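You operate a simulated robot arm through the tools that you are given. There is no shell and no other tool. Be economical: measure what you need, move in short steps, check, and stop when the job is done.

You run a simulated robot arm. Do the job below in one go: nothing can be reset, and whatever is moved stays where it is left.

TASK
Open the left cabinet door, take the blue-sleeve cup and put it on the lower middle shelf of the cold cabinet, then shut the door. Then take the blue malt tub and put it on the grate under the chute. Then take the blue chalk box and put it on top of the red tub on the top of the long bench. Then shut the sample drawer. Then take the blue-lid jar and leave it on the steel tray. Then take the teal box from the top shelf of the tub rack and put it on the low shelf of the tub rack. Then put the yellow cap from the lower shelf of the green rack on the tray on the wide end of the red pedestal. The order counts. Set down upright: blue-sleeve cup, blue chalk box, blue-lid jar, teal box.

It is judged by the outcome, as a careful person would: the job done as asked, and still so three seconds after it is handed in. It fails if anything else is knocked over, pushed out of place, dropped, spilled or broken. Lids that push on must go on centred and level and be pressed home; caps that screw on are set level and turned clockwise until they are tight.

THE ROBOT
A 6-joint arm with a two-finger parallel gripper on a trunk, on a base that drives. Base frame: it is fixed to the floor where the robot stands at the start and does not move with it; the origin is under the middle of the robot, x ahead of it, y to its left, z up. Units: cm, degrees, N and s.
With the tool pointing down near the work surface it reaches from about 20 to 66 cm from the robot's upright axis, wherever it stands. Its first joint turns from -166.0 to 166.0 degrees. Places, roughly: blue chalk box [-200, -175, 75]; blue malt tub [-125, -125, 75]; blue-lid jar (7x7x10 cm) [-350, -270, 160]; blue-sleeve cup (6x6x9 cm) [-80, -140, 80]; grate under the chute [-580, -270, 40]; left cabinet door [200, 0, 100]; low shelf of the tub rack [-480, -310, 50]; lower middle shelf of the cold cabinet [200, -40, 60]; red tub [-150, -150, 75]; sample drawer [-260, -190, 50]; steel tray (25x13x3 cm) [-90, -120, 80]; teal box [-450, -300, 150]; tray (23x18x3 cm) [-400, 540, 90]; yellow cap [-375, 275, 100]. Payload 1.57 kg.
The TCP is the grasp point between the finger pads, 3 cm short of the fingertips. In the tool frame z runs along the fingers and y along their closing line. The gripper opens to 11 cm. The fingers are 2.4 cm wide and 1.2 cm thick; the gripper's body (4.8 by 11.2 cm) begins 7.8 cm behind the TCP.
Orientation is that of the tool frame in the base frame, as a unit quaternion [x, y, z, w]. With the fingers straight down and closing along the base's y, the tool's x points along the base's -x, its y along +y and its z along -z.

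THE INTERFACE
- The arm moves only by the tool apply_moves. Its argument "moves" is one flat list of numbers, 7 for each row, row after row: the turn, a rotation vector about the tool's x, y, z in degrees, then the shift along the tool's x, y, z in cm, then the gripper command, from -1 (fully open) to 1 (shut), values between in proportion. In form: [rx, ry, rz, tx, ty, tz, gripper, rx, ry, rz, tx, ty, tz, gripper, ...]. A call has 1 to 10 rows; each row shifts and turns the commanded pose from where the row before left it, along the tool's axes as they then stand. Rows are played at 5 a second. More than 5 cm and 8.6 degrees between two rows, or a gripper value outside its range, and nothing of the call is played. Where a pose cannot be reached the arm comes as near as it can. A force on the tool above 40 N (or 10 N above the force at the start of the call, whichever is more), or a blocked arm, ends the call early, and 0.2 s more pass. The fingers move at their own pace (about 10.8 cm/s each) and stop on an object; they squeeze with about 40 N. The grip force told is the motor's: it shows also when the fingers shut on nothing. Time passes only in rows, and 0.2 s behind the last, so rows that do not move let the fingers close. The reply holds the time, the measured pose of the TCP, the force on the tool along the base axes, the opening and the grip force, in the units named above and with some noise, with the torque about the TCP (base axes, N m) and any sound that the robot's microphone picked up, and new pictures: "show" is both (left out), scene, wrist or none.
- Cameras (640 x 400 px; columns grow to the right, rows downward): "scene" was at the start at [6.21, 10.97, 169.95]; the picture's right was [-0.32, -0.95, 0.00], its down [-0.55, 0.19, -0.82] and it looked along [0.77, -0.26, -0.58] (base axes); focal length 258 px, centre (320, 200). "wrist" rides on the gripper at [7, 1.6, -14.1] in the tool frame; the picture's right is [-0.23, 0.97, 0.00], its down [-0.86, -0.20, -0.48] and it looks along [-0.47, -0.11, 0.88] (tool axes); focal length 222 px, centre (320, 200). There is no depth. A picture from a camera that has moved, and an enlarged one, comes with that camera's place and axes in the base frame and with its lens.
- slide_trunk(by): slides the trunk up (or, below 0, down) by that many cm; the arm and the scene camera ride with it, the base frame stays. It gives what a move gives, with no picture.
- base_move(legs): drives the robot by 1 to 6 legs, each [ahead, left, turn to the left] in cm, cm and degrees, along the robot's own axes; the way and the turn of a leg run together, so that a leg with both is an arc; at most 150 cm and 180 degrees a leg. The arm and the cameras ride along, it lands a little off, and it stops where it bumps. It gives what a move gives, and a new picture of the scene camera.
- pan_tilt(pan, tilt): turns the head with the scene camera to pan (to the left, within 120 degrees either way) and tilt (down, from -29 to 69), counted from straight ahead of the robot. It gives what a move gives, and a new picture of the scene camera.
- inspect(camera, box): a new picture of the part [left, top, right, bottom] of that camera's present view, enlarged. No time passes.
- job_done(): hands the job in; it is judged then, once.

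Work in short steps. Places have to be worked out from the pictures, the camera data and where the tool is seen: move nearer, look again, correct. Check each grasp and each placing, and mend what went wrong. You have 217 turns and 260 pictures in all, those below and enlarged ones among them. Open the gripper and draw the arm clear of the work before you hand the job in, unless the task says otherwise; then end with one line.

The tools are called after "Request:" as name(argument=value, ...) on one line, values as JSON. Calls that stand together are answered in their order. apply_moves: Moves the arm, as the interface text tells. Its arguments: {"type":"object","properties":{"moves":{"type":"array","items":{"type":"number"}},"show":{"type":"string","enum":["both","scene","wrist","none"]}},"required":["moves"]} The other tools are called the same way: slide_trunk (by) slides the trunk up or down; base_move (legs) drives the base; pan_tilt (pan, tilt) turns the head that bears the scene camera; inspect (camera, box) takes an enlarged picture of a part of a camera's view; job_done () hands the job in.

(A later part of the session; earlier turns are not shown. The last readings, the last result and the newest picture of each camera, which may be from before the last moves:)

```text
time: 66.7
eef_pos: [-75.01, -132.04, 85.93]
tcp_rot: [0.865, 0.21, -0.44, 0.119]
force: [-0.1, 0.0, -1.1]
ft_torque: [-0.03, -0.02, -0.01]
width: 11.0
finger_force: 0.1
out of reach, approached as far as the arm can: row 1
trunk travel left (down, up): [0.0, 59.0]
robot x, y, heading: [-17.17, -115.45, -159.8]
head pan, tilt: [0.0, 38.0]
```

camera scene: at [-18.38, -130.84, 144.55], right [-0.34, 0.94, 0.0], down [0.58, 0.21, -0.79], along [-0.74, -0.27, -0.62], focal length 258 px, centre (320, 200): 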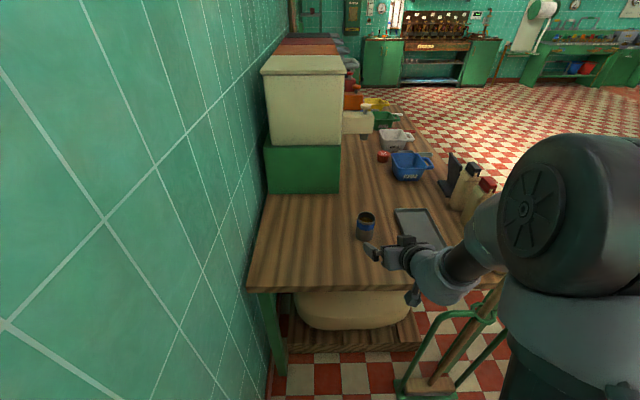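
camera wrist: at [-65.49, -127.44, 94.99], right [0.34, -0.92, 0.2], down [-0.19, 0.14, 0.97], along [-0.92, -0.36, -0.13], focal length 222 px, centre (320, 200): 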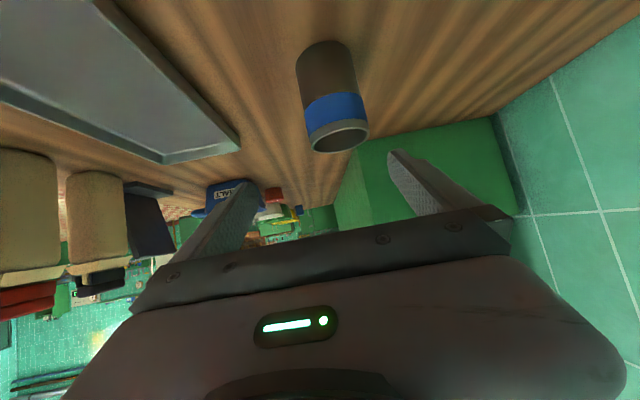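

Better. Now the last approach: centre on the cup and slide in.

Request:
apply_moves(moves=[0, 0, 0, -1.5, 0.6, 1, -1, 0, 0, 0, -1.6, 0.6, 1, -1, 0, 0, 0, 0, 0, 3.5, -1], show="wrist")

```text
time: 67.5
eef_pos: [-79.63, -136.09, 85.26]
tcp_rot: [0.864, 0.21, -0.443, 0.116]
force: [0.6, 0.0, 1.2]
ft_torque: [0.01, 0.03, 0.0]
width: 11.01
finger_force: 0.0
trunk travel left (down, up): [0.0, 59.0]
robot x, y, heading: [-16.91, -115.39, -160.0]
head pan, tilt: [0.0, 38.0]
camera wrist: at [-65.1, -130.32, 87.73], right [0.34, -0.92, 0.2], down [-0.19, 0.14, 0.97], along [-0.92, -0.37, -0.13], focal length 222 px, centre (320, 200)
```

wrist: 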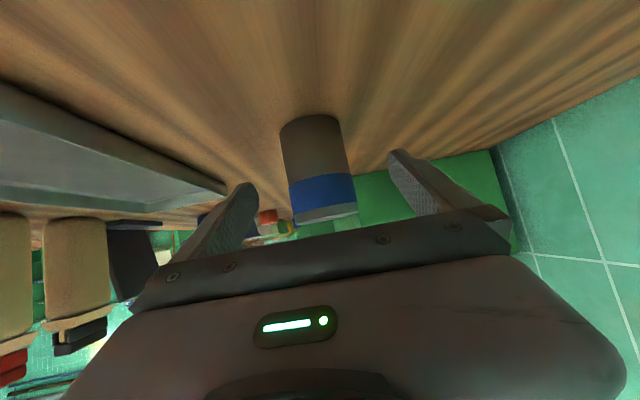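

Cup lies centred between the fingers. Advance 7.7 cm and close.

Request:
apply_moves(moves=[0, 0, 0, 0, 0, 3.8, -1, 0, 0, 0, 0, 0, 3.8, -1, 0, 0, 0, 0, 0, 0, 0, 0, 0, 0, 0, 0, 0, 1, 0, 0, 0, 0, 0, 0, 1], show="both")

```text
time: 68.7
eef_pos: [-85.1, -139.14, 80.94]
tcp_rot: [0.864, 0.21, -0.443, 0.117]
force: [-1.1, -1.1, 0.2]
ft_torque: [0.05, 0.1, 0.08]
width: 5.76
finger_force: 40.4
trunk travel left (down, up): [0.0, 59.0]
robot x, y, heading: [-16.5, -115.52, -159.9]
head pan, tilt: [0.0, 38.0]
camera scene: at [-18.42, -130.86, 142.05], right [-0.34, 0.94, 0.0], down [0.58, 0.21, -0.79], along [-0.74, -0.27, -0.62], focal length 258 px, centre (320, 200)
camera wrist: at [-70.51, -133.41, 83.36], right [0.34, -0.92, 0.2], down [-0.19, 0.14, 0.97], along [-0.92, -0.37, -0.13], focal length 222 px, centre (320, 200)
```

scene: 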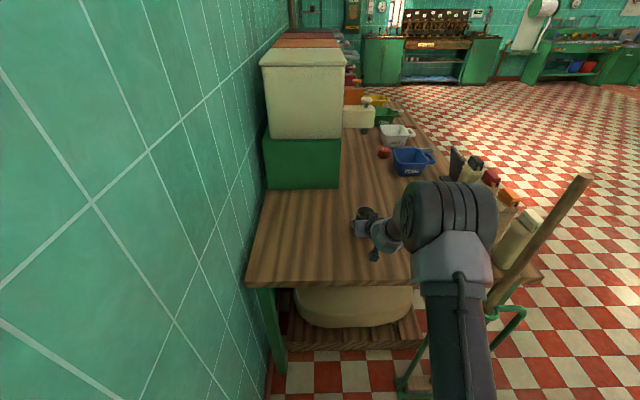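
wrist: 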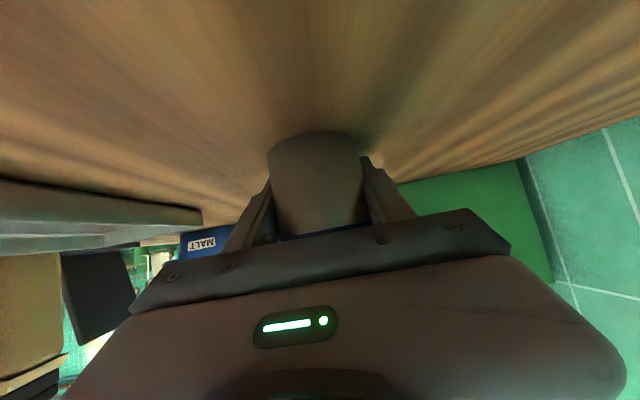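

Cup held (5.8 cm). Lift with the trunk, then back away from the bench and drive toward the cabinet keeping the arm clear.

Request:
slide_trunk(by=20)

Request:
base_move(legs=[[-60, 0, 0], [-86, -64, 0], [-86, -64, 0]])

```text
time: 70.9
eef_pos: [-85.13, -139.1, 100.77]
tcp_rot: [0.864, 0.211, -0.442, 0.117]
force: [0.9, 0.7, -2.5]
ft_torque: [-0.01, 0.06, -0.02]
width: 5.73
finger_force: 40.3
trunk travel left (down, up): [-20.0, 39.0]
robot x, y, heading: [-16.82, -115.44, -160.0]
head pan, tilt: [0.0, 38.0]
```

```text
time: 84.5
eef_pos: [90.38, 60.92, 100.81]
tcp_rot: [0.864, 0.211, -0.443, 0.117]
force: [0.7, 0.0, -2.7]
ft_torque: [-0.04, 0.01, -0.03]
width: 5.71
finger_force: 39.8
trunk travel left (down, up): [-20.0, 39.0]
robot x, y, heading: [158.45, 85.16, -159.8]
head pan, tilt: [0.0, 38.0]
camera scene: at [157.05, 69.34, 162.05], right [-0.35, 0.94, 0.0], down [0.58, 0.21, -0.79], along [-0.74, -0.27, -0.62], focal length 258 px, centre (320, 200)
```

scene: 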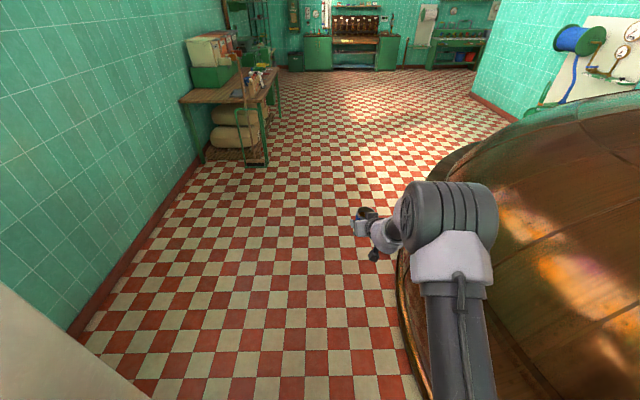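

Clear. Turn toward the cabinet.

Request:
base_move(legs=[[0, 0, 82]])

Request:
pan_tilt(pan=12, tilt=42)

```text
time: 88.4
eef_pos: [171.58, 13.91, 100.79]
tcp_rot: [0.52, 0.721, -0.261, 0.377]
force: [-0.3, -0.2, -3.1]
ft_torque: [-0.05, -0.01, -0.03]
width: 5.7
finger_force: 40.2
trunk travel left (down, up): [-20.0, 39.0]
robot x, y, heading: [158.43, 85.2, -78.9]
head pan, tilt: [0.0, 38.0]
camera scene: at [173.47, 80.92, 162.04], right [-0.98, -0.19, 0.0], down [-0.12, 0.6, -0.79], along [0.15, -0.77, -0.62], focal length 258 px, centre (320, 200)
```

scene: 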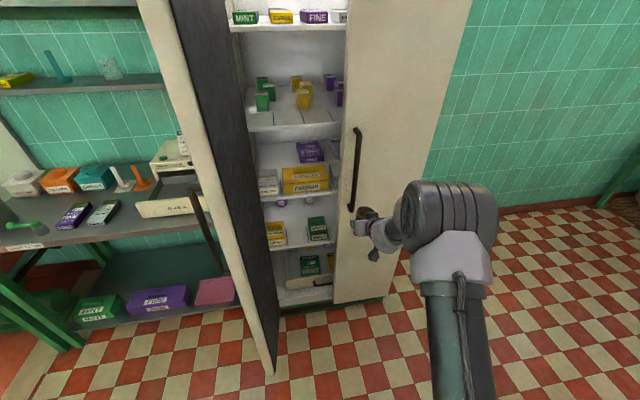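

```text
time: 89.1
eef_pos: [171.53, 13.77, 100.9]
tcp_rot: [0.521, 0.721, -0.262, 0.376]
force: [1.0, -0.7, -3.2]
ft_torque: [-0.03, 0.01, -0.01]
width: 5.67
finger_force: 40.2
trunk travel left (down, up): [-20.0, 39.0]
robot x, y, heading: [158.83, 84.33, -78.9]
head pan, tilt: [12.0, 42.0]
camera scene: at [175.08, 81.7, 161.45], right [-0.92, -0.39, 0.0], down [-0.26, 0.62, -0.74], along [0.29, -0.68, -0.67], focal length 258 px, centre (320, 200)
```

scene: 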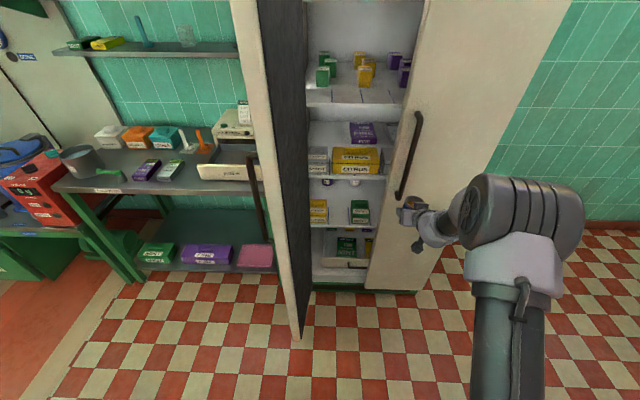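

Zoom on the target shelf.

Request:
inspect(camera="scene", box=[290, 160, 400, 240])

Request:
inspect(camera="wrist", box=[0, 0, 640, 400])

```text
5.00 times, centred on (345, 200) of scene
camera zoom: at [175.08, 81.7, 161.45], right [-0.92, -0.39, 0.0], down [-0.26, 0.62, -0.74], along [0.29, -0.68, -0.67], focal length 1290 px, centre (195, 200)
```

zoom: 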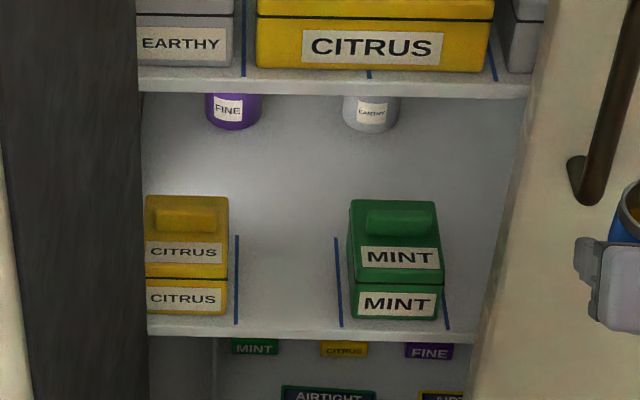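

```text
1.00 times, centred on (320, 200) of wrist (not enlarged: the box is as wide or as high as the picture)
camera zoom: at [168.11, 29.03, 103.35], right [0.96, 0.19, 0.2], down [-0.17, -0.17, 0.97], along [0.22, -0.97, -0.13], focal length 222 px, centre (320, 200)
```

zoom: 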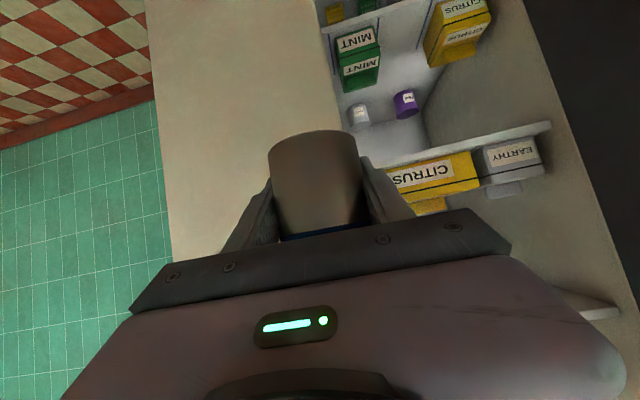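

The middle lane between the blue lines is free: shelf z ≈ 61.5, lane centre about (203.7,-11) 6 cm in. I lower trunk and tool here first to test the height.

Request:
slide_trunk(by=-20)

Request:
apply_moves(moves=[0, 0, 0, 2.7, 0, 1.9, 1, 0, 0, 0, 2.7, 0, 1.9, 1, 0, 0, 0, 2.7, 0, 1.9, 1], show="none")

```text
time: 91.3
eef_pos: [171.6, 13.85, 80.84]
tcp_rot: [0.52, 0.721, -0.261, 0.376]
force: [0.5, -0.4, -2.7]
ft_torque: [-0.06, 0.0, -0.03]
width: 5.68
finger_force: 39.9
trunk travel left (down, up): [0.0, 59.0]
robot x, y, heading: [158.25, 85.08, -79.1]
head pan, tilt: [12.0, 42.0]
```

```text
time: 92.1
eef_pos: [171.48, 12.87, 71.23]
tcp_rot: [0.521, 0.722, -0.256, 0.377]
force: [0.0, -0.2, -3.1]
ft_torque: [-0.03, 0.01, 0.01]
width: 5.67
finger_force: 39.5
out of reach, approached as far as the arm can: row 3
trunk travel left (down, up): [0.0, 59.0]
robot x, y, heading: [158.82, 85.19, -79.1]
head pan, tilt: [12.0, 42.0]
```

Close to the limit at 71; farther out should allow lower. Extend 4 cm and lower more.

Request:
apply_moves(moves=[0, 0, 0, -1.2, 0, 1.6, 1, 0, 0, 0, -1.2, 0, 1.6, 1, 0, 0, 0, 1.6, 0, 1.2, 1, 0, 0, 0, 1.6, 0, 1.2, 1], show="none")

```text
time: 93.1
eef_pos: [172.87, 9.03, 67.28]
tcp_rot: [0.519, 0.721, -0.261, 0.376]
force: [0.0, 1.2, -3.0]
ft_torque: [-0.05, 0.01, 0.01]
width: 5.69
finger_force: 39.6
trunk travel left (down, up): [0.0, 59.0]
robot x, y, heading: [158.48, 84.99, -78.8]
head pan, tilt: [12.0, 42.0]
```

Reach OK at 67. Raise 3.5 cm on the trunk, align laterally and go part way in, then look.

Request:
slide_trunk(by=3.7)

Request:
base_move(legs=[[0.9, 22.6, 0], [10, 1.5, 0]])

Request:
inspect(camera="wrist", box=[0, 0, 640, 400])

```text
time: 93.9
eef_pos: [172.92, 9.12, 70.95]
tcp_rot: [0.521, 0.721, -0.261, 0.376]
force: [-0.2, 0.7, -3.6]
ft_torque: [-0.06, 0.03, 0.03]
width: 5.68
finger_force: 39.7
trunk travel left (down, up): [-3.7, 55.3]
robot x, y, heading: [158.44, 84.88, -79.0]
head pan, tilt: [12.0, 42.0]
```

```text
time: 95.0
eef_pos: [178.49, 9.92, 70.9]
tcp_rot: [0.517, 0.723, -0.26, 0.376]
force: [0.1, -0.1, -2.0]
ft_torque: [-0.01, 0.01, 0.02]
width: 5.68
finger_force: 39.8
trunk travel left (down, up): [-3.7, 55.3]
robot x, y, heading: [163.36, 84.89, -78.8]
head pan, tilt: [12.0, 42.0]
stopped in leg 1: the robot was blocked; the commanded pose is now the measured one
camera scene: at [180.08, 82.29, 145.15], right [-0.92, -0.4, 0.0], down [-0.27, 0.61, -0.74], along [0.3, -0.68, -0.67], focal length 258 px, centre (320, 200)
```

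scene: 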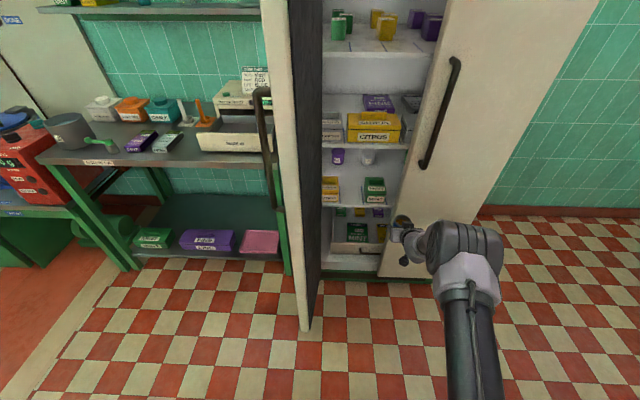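

```text
1.00 times, centred on (320, 200) of wrist (not enlarged: the box is as wide or as high as the picture)
camera zoom: at [174.91, 24.95, 73.5], right [0.96, 0.2, 0.2], down [-0.17, -0.17, 0.97], along [0.23, -0.96, -0.13], focal length 222 px, centre (320, 200)
```

zoom: 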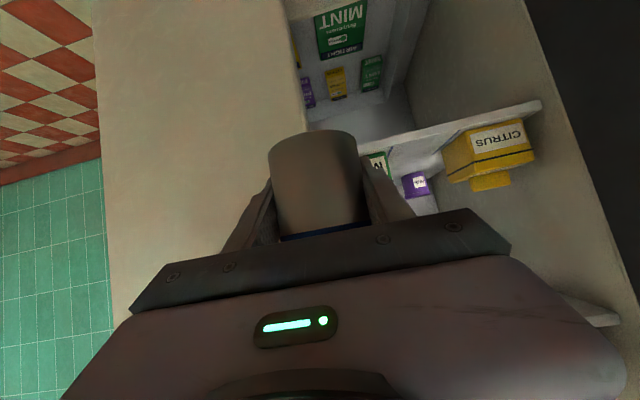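

The base was blocked, probably by the stool with the grey tub. Look to the left.

Request:
pan_tilt(pan=90, tilt=55)

```text
time: 96.5
eef_pos: [178.52, 9.79, 70.9]
tcp_rot: [0.517, 0.724, -0.258, 0.377]
force: [-0.2, 0.7, -3.0]
ft_torque: [-0.01, 0.02, 0.02]
width: 5.68
finger_force: 40.2
trunk travel left (down, up): [-3.7, 55.3]
robot x, y, heading: [163.72, 85.51, -78.8]
head pan, tilt: [90.0, 55.0]
camera scene: at [183.81, 91.35, 143.38], right [0.2, -0.98, 0.0], down [-0.8, -0.16, -0.57], along [0.56, 0.11, -0.82], focal length 258 px, centre (320, 200)
```

scene: 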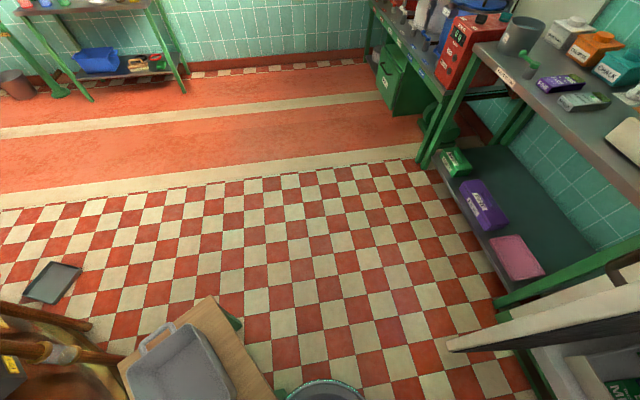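

The stool touches the base on the back-left side. Instead of driving left, I turn the robot +13° (which swings the tool left) and counter-turn the tool by 13° about the vertical.

Request:
base_move(legs=[[0, 0, 13]])

Request:
apply_moves(moves=[5.35, 0, 3.75, 0, 0, 0, 1, 5.35, 0, 3.75, 0, 0, 0, 1], show="wrist")

Request:
pan_tilt(pan=0, tilt=45)

```text
time: 97.7
eef_pos: [194.83, 15.03, 71.01]
tcp_rot: [0.434, 0.776, -0.216, 0.403]
force: [0.8, -0.1, -3.6]
ft_torque: [-0.02, -0.03, 0.0]
width: 5.69
finger_force: 40.0
trunk travel left (down, up): [-3.7, 55.3]
robot x, y, heading: [163.5, 85.19, -65.9]
head pan, tilt: [90.0, 55.0]
camera scene: at [181.95, 95.71, 143.38], right [0.41, -0.91, 0.0], down [-0.75, -0.34, -0.57], along [0.52, 0.23, -0.82], focal length 258 px, centre (320, 200)
```

scene: 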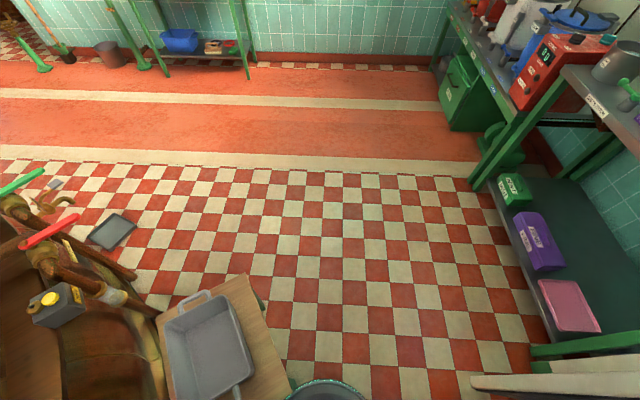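

```text
time: 98.3
eef_pos: [194.22, 12.48, 71.11]
tcp_rot: [0.496, 0.743, -0.229, 0.387]
force: [0.1, -0.8, -2.6]
ft_torque: [-0.02, 0.01, -0.02]
width: 5.68
finger_force: 40.1
out of reach, approached as far as the arm can: row 1, 2
trunk travel left (down, up): [-3.7, 55.3]
robot x, y, heading: [163.52, 85.47, -65.8]
head pan, tilt: [90.0, 55.0]
camera wrist: at [189.47, 27.18, 74.07], right [0.94, 0.26, 0.23], down [-0.17, -0.21, 0.96], along [0.3, -0.94, -0.16], focal length 222 px, centre (320, 200)
```

wrist: 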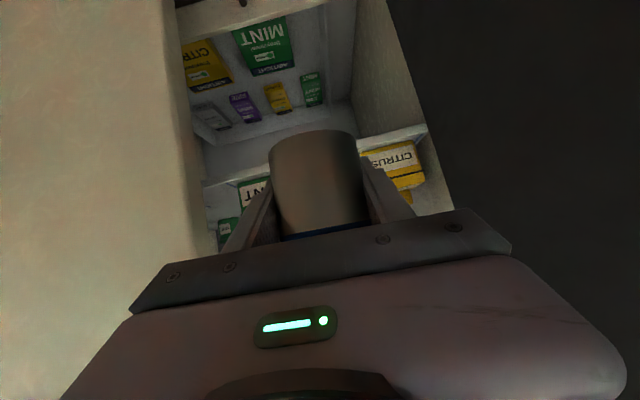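

```text
time: 99.9
eef_pos: [194.33, 12.6, 71.22]
tcp_rot: [0.496, 0.743, -0.229, 0.386]
force: [0.3, -0.9, -2.5]
ft_torque: [-0.04, -0.02, 0.03]
width: 5.66
finger_force: 40.1
trunk travel left (down, up): [-3.7, 55.3]
robot x, y, heading: [163.8, 85.37, -65.7]
head pan, tilt: [0.0, 45.0]
camera scene: at [178.7, 85.34, 144.72], right [-0.91, -0.41, 0.0], down [-0.29, 0.65, -0.71], along [0.29, -0.64, -0.71], focal length 258 px, centre (320, 200)
```

scene: 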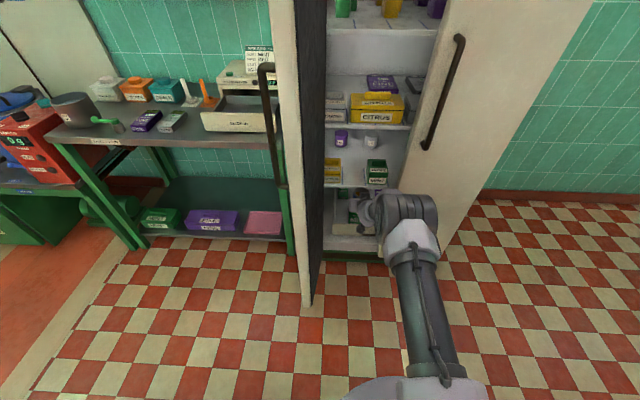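

Aligned outside the lane (cup about 3° tilted). Drive 14 cm straight in, then look again.

Request:
base_move(legs=[[14, -0.6, 0]])

Request:
apply_moves(moves=[0, 0, -3, 0, 0, 0, 1], show="wrist")

Request:
inspect(camera="scene", box=[300, 120, 440, 220])

```text
time: 101.3
eef_pos: [199.63, -0.4, 71.2]
tcp_rot: [0.495, 0.743, -0.228, 0.387]
force: [0.0, 0.2, -2.7]
ft_torque: [-0.02, -0.06, -0.04]
width: 5.66
finger_force: 39.9
trunk travel left (down, up): [-3.7, 55.3]
robot x, y, heading: [168.5, 72.22, -65.7]
head pan, tilt: [0.0, 45.0]
camera scene: at [183.89, 72.37, 144.72], right [-0.91, -0.41, 0.0], down [-0.29, 0.65, -0.71], along [0.29, -0.64, -0.71], focal length 258 px, centre (320, 200)
```

scene: 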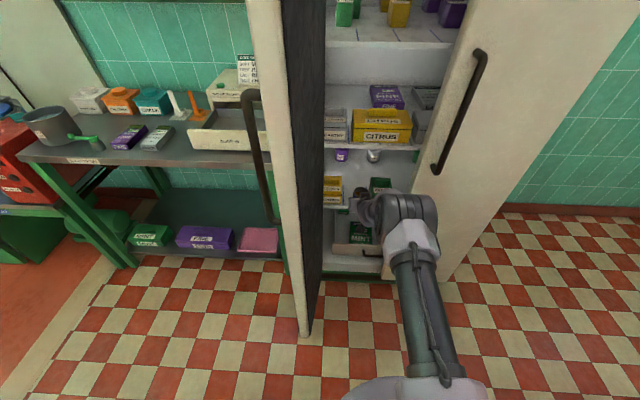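

```text
time: 101.7
eef_pos: [200.59, -1.52, 71.18]
tcp_rot: [0.479, 0.756, -0.236, 0.379]
force: [-0.6, -0.5, -3.0]
ft_torque: [-0.01, 0.01, -0.03]
width: 5.65
finger_force: 40.1
out of reach, approached as far as the arm can: row 1
trunk travel left (down, up): [-3.7, 55.3]
robot x, y, heading: [168.82, 72.06, -65.8]
head pan, tilt: [0.0, 45.0]
camera wrist: at [195.43, 13.12, 74.24], right [0.94, 0.29, 0.19], down [-0.13, -0.21, 0.97], along [0.32, -0.93, -0.16], focal length 222 px, centre (320, 200)
```

wrist: 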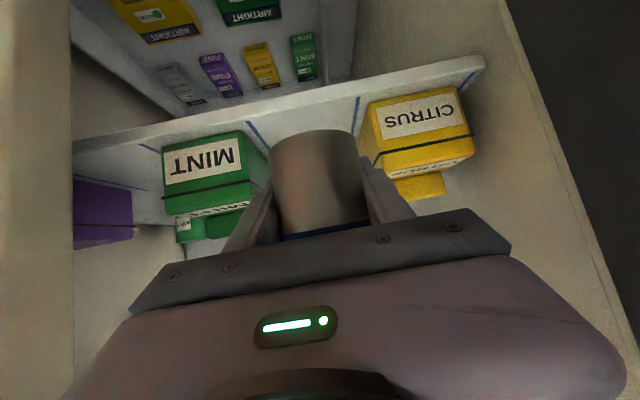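

```text
4.00 times, centred on (370, 170) of scene
camera zoom: at [183.87, 72.4, 144.72], right [-0.91, -0.41, 0.0], down [-0.29, 0.64, -0.71], along [0.29, -0.64, -0.71], focal length 1032 px, centre (120, 320)
```

zoom: 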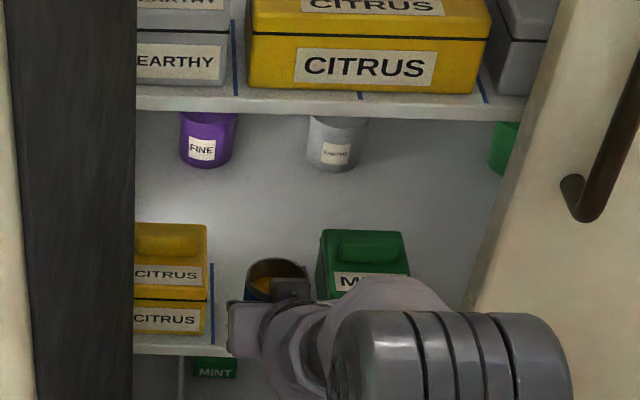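

Cup bottom is inside the lane, clear of both boxes. Drive 8.5 cm further in.

Request:
base_move(legs=[[8.5, -1.0, 0]])

Request:
inspect(camera="wrist", box=[0, 0, 640, 400])

Request:
inspect(camera="scene", box=[300, 120, 440, 220])

```text
time: 102.7
eef_pos: [203.21, -9.8, 71.49]
tcp_rot: [0.48, 0.756, -0.236, 0.378]
force: [0.0, -0.6, -2.7]
ft_torque: [-0.04, -0.01, -0.02]
width: 5.64
finger_force: 40.4
trunk travel left (down, up): [-3.7, 55.3]
robot x, y, heading: [170.89, 64.33, -65.6]
head pan, tilt: [0.0, 45.0]
camera scene: at [186.46, 64.21, 144.72], right [-0.91, -0.41, 0.0], down [-0.29, 0.65, -0.71], along [0.29, -0.64, -0.71], focal length 258 px, centre (320, 200)
```

scene: 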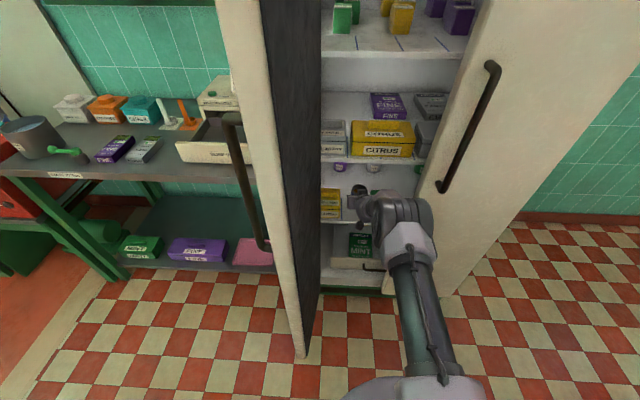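

```text
1.00 times, centred on (320, 200) of wrist (not enlarged: the box is as wide or as high as the picture)
camera zoom: at [197.95, 4.93, 74.24], right [0.94, 0.29, 0.19], down [-0.13, -0.21, 0.97], along [0.32, -0.93, -0.16], focal length 222 px, centre (320, 200)
```

zoom: 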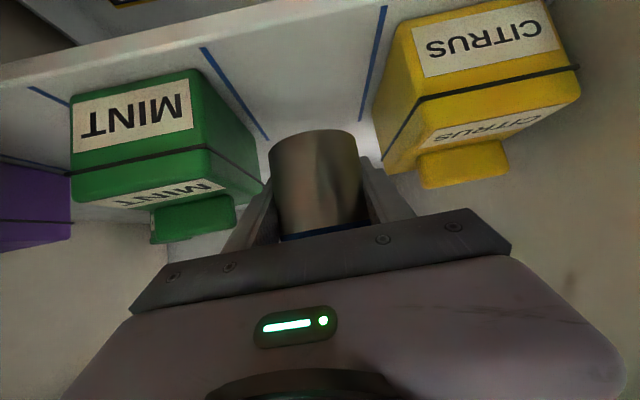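

```text
4.00 times, centred on (370, 170) of scene
camera zoom: at [186.46, 64.21, 144.72], right [-0.91, -0.41, 0.0], down [-0.29, 0.65, -0.71], along [0.29, -0.64, -0.71], focal length 1032 px, centre (120, 320)
```

zoom: 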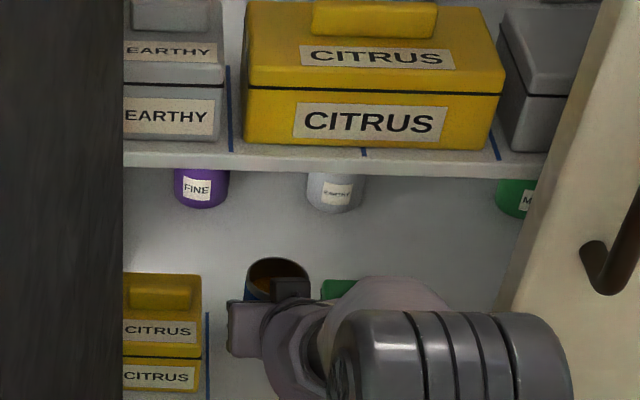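

Cup hangs centred between the blue lines. Lower with the trunk.

Request:
slide_trunk(by=-3.7)

Request:
apply_moves(moves=[0, 0, 0, 0.4, 0, 0.29, 1, 0, 0, 0, 0.4, 0, 0.29, 1], show="wrist")

```text
time: 103.5
eef_pos: [203.1, -9.65, 67.66]
tcp_rot: [0.48, 0.756, -0.236, 0.378]
force: [0.5, 0.1, -1.1]
ft_torque: [-0.05, -0.02, 0.04]
width: 5.64
finger_force: 39.9
trunk travel left (down, up): [0.0, 59.0]
robot x, y, heading: [171.01, 64.19, -65.5]
head pan, tilt: [0.0, 45.0]
```

```text
time: 104.2
eef_pos: [203.0, -9.65, 66.5]
tcp_rot: [0.479, 0.755, -0.236, 0.379]
force: [0.1, -0.5, -2.0]
ft_torque: [-0.06, 0.03, -0.02]
width: 5.66
finger_force: 40.3
trunk travel left (down, up): [0.0, 59.0]
robot x, y, heading: [171.34, 64.52, -65.7]
head pan, tilt: [0.0, 45.0]
camera wrist: at [197.98, 4.91, 69.52], right [0.94, 0.29, 0.19], down [-0.13, -0.21, 0.97], along [0.32, -0.93, -0.16], focal length 222 px, centre (320, 200)
```

wrist: 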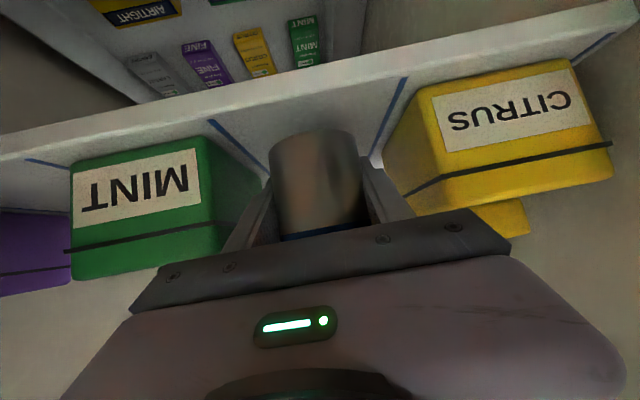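

No contact yet; keep lowering in small steps.

Request:
apply_moves(moves=[0, 0, 0, 0.3, 0, 0.2, 1, 0, 0, 0, 0.3, 0, 0.2, 1], show="none")

```text
time: 104.8
eef_pos: [203.14, -9.59, 65.96]
tcp_rot: [0.48, 0.756, -0.235, 0.378]
force: [-0.2, -0.2, -3.4]
ft_torque: [-0.03, 0.0, 0.01]
width: 5.67
finger_force: 39.5
trunk travel left (down, up): [0.0, 59.0]
robot x, y, heading: [171.26, 64.3, -65.6]
head pan, tilt: [0.0, 45.0]
```

Request:
apply_moves(moves=[0, 0, 0, 0.3, 0, 0.2, 1, 0, 0, 0, 0.3, 0, 0.2, 1, 0, 0, 0, 0.3, 0, 0.2, 1], show="wrist")

```text
time: 105.5
eef_pos: [203.01, -9.49, 64.89]
tcp_rot: [0.48, 0.755, -0.236, 0.379]
force: [0.9, 0.4, 2.6]
ft_torque: [-0.12, -0.02, 0.02]
width: 5.66
finger_force: 39.9
trunk travel left (down, up): [0.0, 59.0]
robot x, y, heading: [171.55, 64.41, -65.9]
head pan, tilt: [0.0, 45.0]
camera wrist: at [197.98, 4.97, 67.94], right [0.94, 0.29, 0.19], down [-0.13, -0.21, 0.97], along [0.32, -0.93, -0.16], focal length 222 px, centre (320, 200)
```

wrist: 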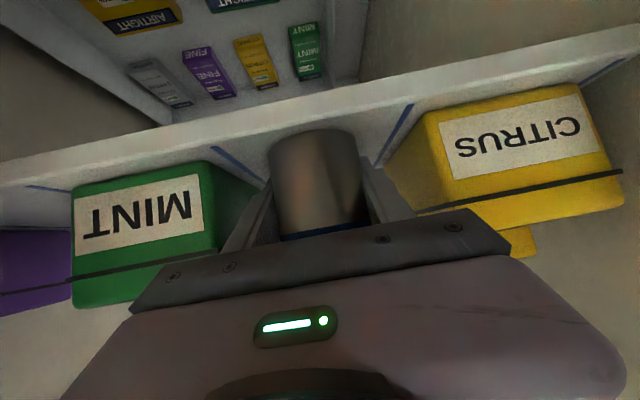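

Contact felt (+5.6 N change). Release to a small opening and back out along the tool axis.

Request:
apply_moves(moves=[0, 0, 0, 0.1, 0, 0.07, 1, 0, 0, 0, 0, 0, 0, -0.3, 0, 0, 0, 0, 0, 0, -0.3, 0, 0, 0, 0, 0, -2.5, -0.3, 0, 0, 0, 0.8, 0, -2.5, -0.3, 0, 0, 0, 1, 0, -2.5, -0.3], show="wrist")

```text
time: 107.0
eef_pos: [203.18, -8.38, 68.49]
tcp_rot: [0.483, 0.756, -0.228, 0.377]
force: [-0.2, 0.9, 0.5]
ft_torque: [0.0, 0.0, -0.01]
width: 7.15
finger_force: 0.2
out of reach, approached as far as the arm can: row 4, 5, 6
trunk travel left (down, up): [0.0, 59.0]
robot x, y, heading: [171.45, 64.47, -65.9]
head pan, tilt: [0.0, 45.0]
camera wrist: at [197.98, 6.22, 71.72], right [0.94, 0.29, 0.2], down [-0.14, -0.22, 0.97], along [0.33, -0.93, -0.17], focal length 222 px, centre (320, 200)
```

wrist: 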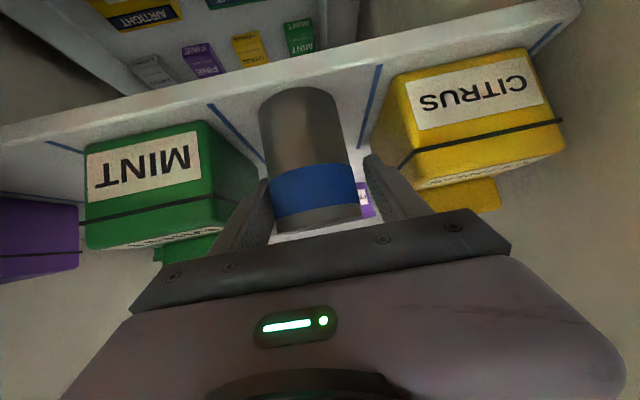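

Cup stands upright in the lane. Back out with the base along the finger direction.

Request:
base_move(legs=[[-14, -0.5, 0]])

Request:
inspect(camera="scene", box=[300, 120, 440, 220])

```text
time: 108.3
eef_pos: [197.39, 3.95, 68.52]
tcp_rot: [0.482, 0.757, -0.228, 0.378]
force: [0.0, 0.2, 0.0]
ft_torque: [-0.01, 0.01, 0.0]
width: 7.15
finger_force: 0.1
trunk travel left (down, up): [0.0, 59.0]
robot x, y, heading: [165.46, 76.73, -65.6]
head pan, tilt: [0.0, 45.0]
camera scene: at [180.4, 76.5, 141.02], right [-0.91, -0.41, 0.0], down [-0.29, 0.64, -0.71], along [0.29, -0.64, -0.71], focal length 258 px, centre (320, 200)
```

scene: 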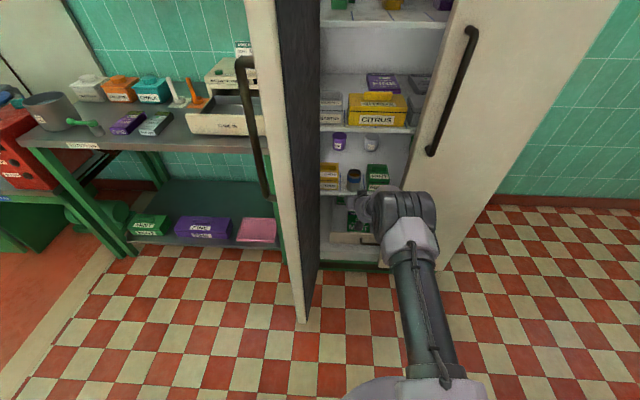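

```text
4.00 times, centred on (370, 170) of scene
camera zoom: at [180.4, 76.5, 141.02], right [-0.91, -0.41, 0.0], down [-0.29, 0.64, -0.71], along [0.29, -0.64, -0.71], focal length 1032 px, centre (120, 320)
```

zoom: 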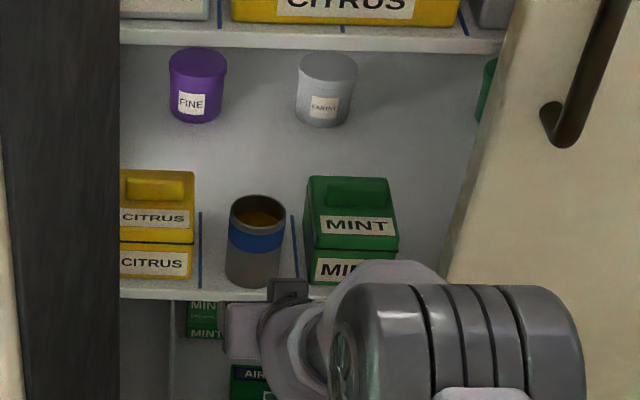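

Cup is upright in its lane, fully on the shelf. Now raise the arm (backing away from the cabinet) to handle height to shut the door the way I opened it.

Request:
apply_moves(moves=[0, 0, 0, -2.5, 0, -3.5, -0.3, 0, 0, 0, -2.5, 0, -3.5, -0.3, 0, 0, 0, -2.5, 0, -3.5, -0.3, 0, 0, 0, -2.5, 0, -3.5, -0.3, 0, 0, 0, -2.5, 0, -3.5, -0.3, 0, 0, 0, -2.5, 0, -3.5, -0.3, 0, 0, 0, -2.5, 0, -3.5, -0.3, 0, 0, 0, -2.5, 0, -3.5, -0.3, 0, 0, 0, -2.5, 0, -3.5, -0.3, 0, 0, 0, -2.5, 0, -3.5, -0.3], show="scene")

```text
time: 110.5
eef_pos: [191.39, 14.56, 109.71]
tcp_rot: [0.484, 0.756, -0.228, 0.378]
force: [0.1, 0.7, 0.3]
ft_torque: [0.0, -0.01, -0.01]
width: 7.18
finger_force: 0.0
trunk travel left (down, up): [0.0, 59.0]
robot x, y, heading: [164.95, 76.55, -65.7]
head pan, tilt: [0.0, 45.0]
camera scene: at [180.4, 76.51, 141.02], right [-0.91, -0.41, 0.0], down [-0.29, 0.64, -0.71], along [0.29, -0.64, -0.71], focal length 258 px, centre (320, 200)
```

scene: 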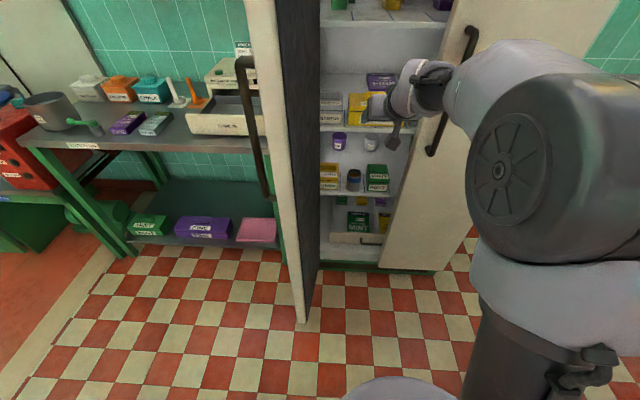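

Bar of the open door is still near (214,38). I turn the tool slightly and swing it back around the door's edge.

Request:
apply_moves(moves=[6.9, 0, 4.8, 0, 0, 0, -0.3, 0, 0, 0, 1.19, 2.54, -3.68, -0.3, 0, 0, 0, 1.19, 2.54, -3.68, -0.3, 0, 0, 0, 1.19, 2.54, -3.68, -0.3, 0, 0, 0, 1.19, 2.54, -3.68, -0.3, 0, 0, 0, 1.19, 2.54, -3.68, -0.3, 0, 0, 0, 1.19, 2.54, -3.68, -0.3, 0, 0, 0, 1.19, 2.54, -3.68, -0.3, 0, 0, 0, 1.19, 2.54, -3.68, -0.3, 0, 0, 0, 1.19, 2.54, -3.68, -0.3], show="wrist")

```text
time: 112.7
eef_pos: [203.09, 52.76, 122.07]
tcp_rot: [0.536, 0.72, -0.257, 0.358]
force: [-0.5, 0.6, 0.3]
ft_torque: [0.0, 0.01, 0.02]
width: 7.15
finger_force: 0.2
trunk travel left (down, up): [0.0, 59.0]
robot x, y, heading: [165.36, 76.77, -65.7]
head pan, tilt: [0.0, 45.0]
camera wrist: at [200.05, 67.94, 125.13], right [0.97, 0.15, 0.19], down [-0.16, -0.2, 0.97], along [0.19, -0.97, -0.17], focal length 222 px, centre (320, 200)
```

wrist: 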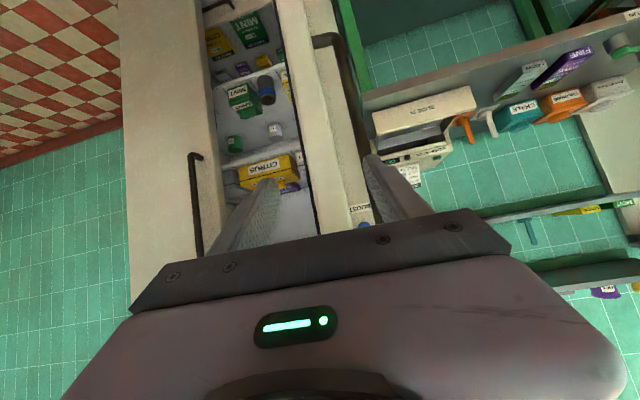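

Narrow the fingers, shift 6 cm left and advance partway to the bar.

Request:
apply_moves(moves=[0, 0, 0, 0, 3, 0, 0.1, 0, 0, 0, 0, 3, 0, 0.1, 0, 0, 0, -1.2, 0, 4, 0.1, 0, 0, 0, -1.2, 0, 4, 0.1], show="wrist")

```text
time: 113.7
eef_pos: [211.21, 47.19, 118.67]
tcp_rot: [0.535, 0.722, -0.257, 0.356]
force: [0.0, -0.5, 1.0]
ft_torque: [0.05, 0.01, 0.0]
width: 4.96
finger_force: 0.0
trunk travel left (down, up): [0.0, 59.0]
robot x, y, heading: [165.25, 76.53, -65.3]
head pan, tilt: [0.0, 45.0]
camera wrist: at [208.24, 62.31, 121.94], right [0.97, 0.15, 0.19], down [-0.16, -0.2, 0.97], along [0.19, -0.97, -0.17], focal length 222 px, centre (320, 200)
```

wrist: 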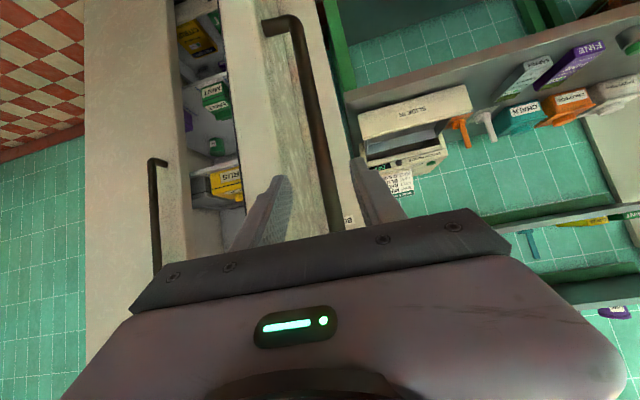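

Bar is centred. Narrow to 4 cm and advance.

Request:
apply_moves(moves=[0, 0, 0, -0.5, 0, 3, 0.27, 0, 0, 0, -0.5, 0, 3, 0.27, 0, 0, 0, -0.5, 0, 3, 0.27, 0, 0, 0, -0.5, 0, 2, 0.27, 0, 0, 0, 0, 0, 0, 1, 0, 0, 0, 0, 0, 0, 1], show="wrist")

```text
time: 115.1
eef_pos: [214.12, 37.8, 113.75]
tcp_rot: [0.535, 0.721, -0.258, 0.356]
force: [-0.5, -1.3, -2.6]
ft_torque: [-0.62, 0.94, 0.03]
width: 2.01
finger_force: 33.7
trunk travel left (down, up): [0.0, 59.0]
robot x, y, heading: [165.0, 76.44, -65.4]
head pan, tilt: [0.0, 45.0]
camera wrist: at [211.17, 52.89, 116.95], right [0.97, 0.15, 0.19], down [-0.16, -0.2, 0.97], along [0.19, -0.97, -0.17], focal length 222 px, centre (320, 200)
```

wrist: 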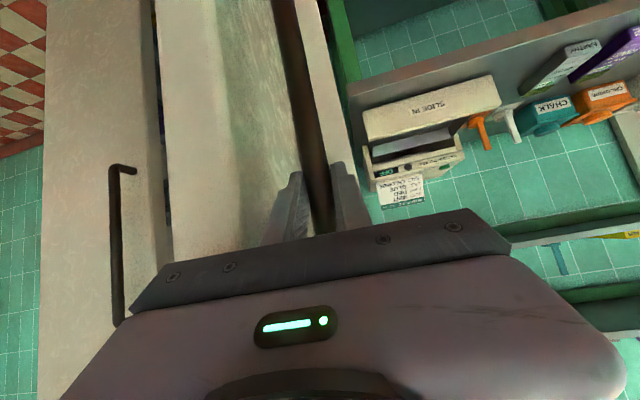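

Gripped. Swing the door back along the arc, first half.

Request:
apply_moves(moves=[0, 0, 0, 0.54, -3.6, -0.72, 1, 0, 0, 0, 0.54, -3.6, -0.72, 1, 0, 0, 0, -0.29, -4.1, 0.38, 1, 0, 0, 0, -0.29, -4.1, 0.38, 1, 0, 0, 0, -0.7, -3.1, 0.93, 1, 0, 0, 0, -0.7, -3.1, 0.93, 1, 0, 0, 0, -0.87, -2.35, 1.16, 1, 0, 0, 0, -0.87, -2.35, 1.16, 1], show="scene")

```text
time: 116.9
eef_pos: [190.34, 25.59, 113.47]
tcp_rot: [0.535, 0.72, -0.257, 0.359]
force: [-6.3, 3.2, 15.2]
ft_torque: [-0.25, 1.01, -0.32]
width: 2.02
finger_force: 33.4
trunk travel left (down, up): [0.0, 59.0]
robot x, y, heading: [165.28, 76.66, -65.8]
head pan, tilt: [0.0, 45.0]
camera scene: at [180.23, 76.6, 141.06], right [-0.91, -0.41, 0.0], down [-0.29, 0.64, -0.71], along [0.29, -0.65, -0.7], focal length 258 px, centre (320, 200)
```

scene: 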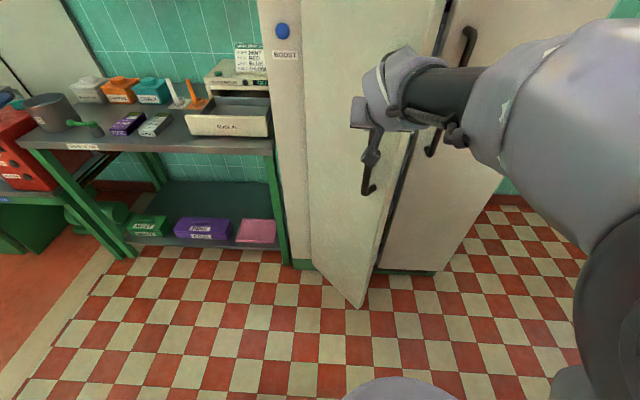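

Request:
apply_moves(moves=[0, 0, 0, -1.68, -3.0, 2.24, 1, 0, 0, 0, -1.68, -3.0, 2.24, 1, 0, 0, 0, -1.41, -1.5, 1.88, 1, 0, 0, 0, -1.41, -1.5, 1.88, 1, 0, 0, 0, -1.49, -1.1, 1.98, 1, 0, 0, 0, -1.49, -1.1, 1.98, 1, 0, 0, 0, -1.64, -0.65, 2.18, 1, 0, 0, 0, -1.64, -0.65, 2.18, 1], show="scene")

```text
time: 118.7
eef_pos: [184.59, 2.46, 112.9]
tcp_rot: [0.536, 0.721, -0.256, 0.357]
force: [-1.4, 8.5, 13.8]
ft_torque: [-0.74, 0.84, -0.02]
width: 2.01
finger_force: 33.4
trunk travel left (down, up): [0.0, 59.0]
robot x, y, heading: [165.48, 76.59, -65.6]
head pan, tilt: [0.0, 45.0]
camera scene: at [180.35, 76.81, 141.02], right [-0.91, -0.41, 0.0], down [-0.29, 0.64, -0.71], along [0.29, -0.65, -0.71], focal length 258 px, centre (320, 200)
```

scene: 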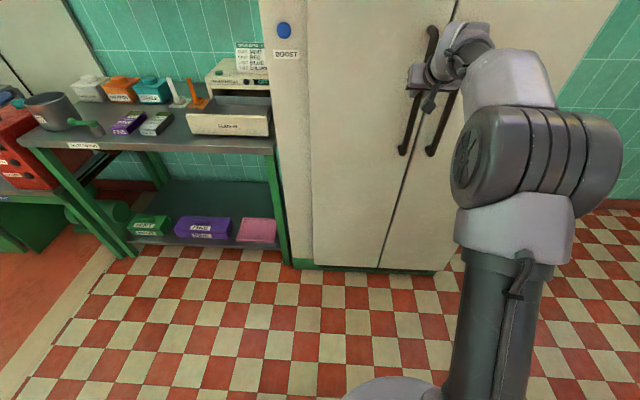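

Almost shut; press 1 cm further toward the cabinet until it stops.

Request:
apply_moves(moves=[0, 0, 0, -0.35, 0, 0.45, 1, 0, 0, 0, -0.35, 0, 0.45, 1], show="none")

```text
time: 119.3
eef_pos: [184.88, 1.48, 112.94]
tcp_rot: [0.535, 0.721, -0.256, 0.358]
force: [-8.1, 30.6, -3.6]
ft_torque: [-0.33, 0.88, -0.03]
width: 1.99
finger_force: 33.6
trunk travel left (down, up): [0.0, 59.0]
robot x, y, heading: [165.48, 76.42, -65.8]
head pan, tilt: [0.0, 45.0]
```

Door pushes back at 30 N: it is shut. Release and draw back, then check.

Request:
apply_moves(moves=[0, 0, 0, 0, 0, 0, -0.1, 0, 0, 0, 0, 0, 0, -0.1, 0, 0, 0, 0, 0, -3.5, -0.1, 0, 0, 0, 0, 0, -3.5, -0.1, 0, 0, 0, 0, 0, -3.5, -0.1, 0, 0, 0, 0, 0, -3.5, -0.1, 0, 0, 0, 0, 0, -3.5, -0.1], show="scene")

Request:
inspect(camera="wrist", box=[0, 0, 640, 400])

```text
time: 120.9
eef_pos: [180.84, 14.43, 123.89]
tcp_rot: [0.535, 0.721, -0.256, 0.358]
force: [-0.3, 0.9, -0.5]
ft_torque: [-0.01, -0.01, 0.04]
width: 6.04
finger_force: 0.0
trunk travel left (down, up): [0.0, 59.0]
robot x, y, heading: [165.25, 76.66, -65.5]
head pan, tilt: [0.0, 45.0]
camera scene: at [180.4, 76.53, 141.03], right [-0.91, -0.41, 0.0], down [-0.29, 0.64, -0.71], along [0.29, -0.64, -0.71], focal length 258 px, centre (320, 200)
```

scene: 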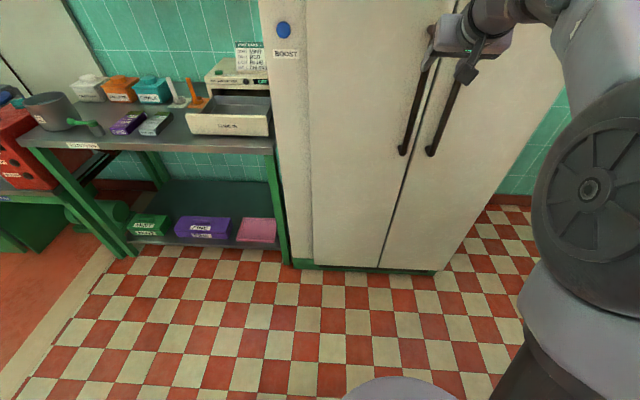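

```text
1.00 times, centred on (320, 200) of wrist (not enlarged: the box is as wide or as high as the picture)
camera zoom: at [177.74, 29.62, 126.98], right [0.97, 0.15, 0.19], down [-0.16, -0.2, 0.97], along [0.19, -0.97, -0.17], focal length 222 px, centre (320, 200)
```

zoom: 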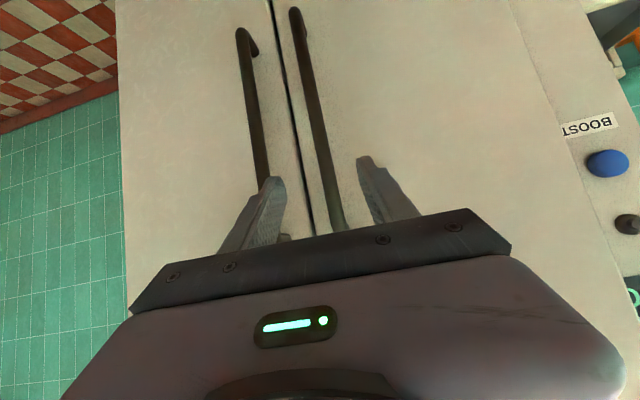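

Door shut. Next is the malt tub on the long bench: drive to the bench's front side, opposite the tub near (-125,-125).

Request:
base_move(legs=[[0, 0, -90], [125, 44, 0], [110, -24, 0], [110, -24, 0]])

Request:
pan_tilt(pan=60, tilt=40)

```text
time: 141.9
eef_pos: [-208.47, -83.94, 123.88]
tcp_rot: [0.888, 0.138, -0.433, 0.074]
force: [0.0, 0.8, 0.1]
ft_torque: [0.01, 0.01, -0.01]
width: 6.05
finger_force: 0.2
trunk travel left (down, up): [0.0, 59.0]
robot x, y, heading: [-146.71, -67.11, -154.9]
head pan, tilt: [0.0, 45.0]
camera scene: at [-146.37, -82.94, 141.02], right [-0.43, 0.9, 0.0], down [0.64, 0.3, -0.71], along [-0.64, -0.3, -0.71], focal length 258 px, centre (320, 200)
```

scene: 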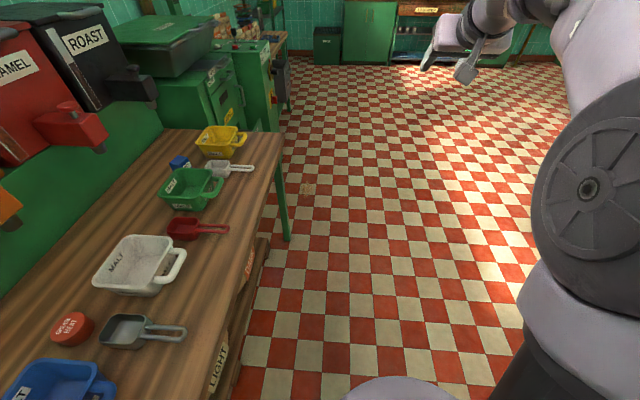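

```text
time: 143.2
eef_pos: [-208.52, -84.0, 123.8]
tcp_rot: [0.887, 0.138, -0.434, 0.074]
force: [0.9, 0.6, 0.5]
ft_torque: [0.02, 0.0, 0.01]
width: 6.06
finger_force: 0.1
trunk travel left (down, up): [0.0, 59.0]
robot x, y, heading: [-146.61, -67.43, -155.0]
head pan, tilt: [60.0, 40.0]
camera scene: at [-139.72, -87.94, 141.75], right [-1.0, 0.08, 0.0], down [0.05, 0.64, -0.77], along [-0.06, -0.76, -0.64], focal length 258 px, centre (320, 200)
```

scene: 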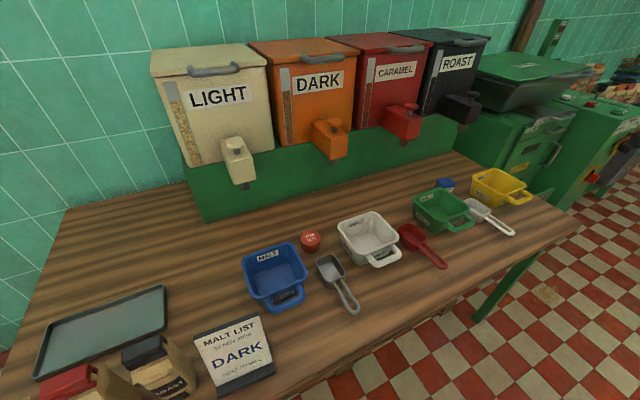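

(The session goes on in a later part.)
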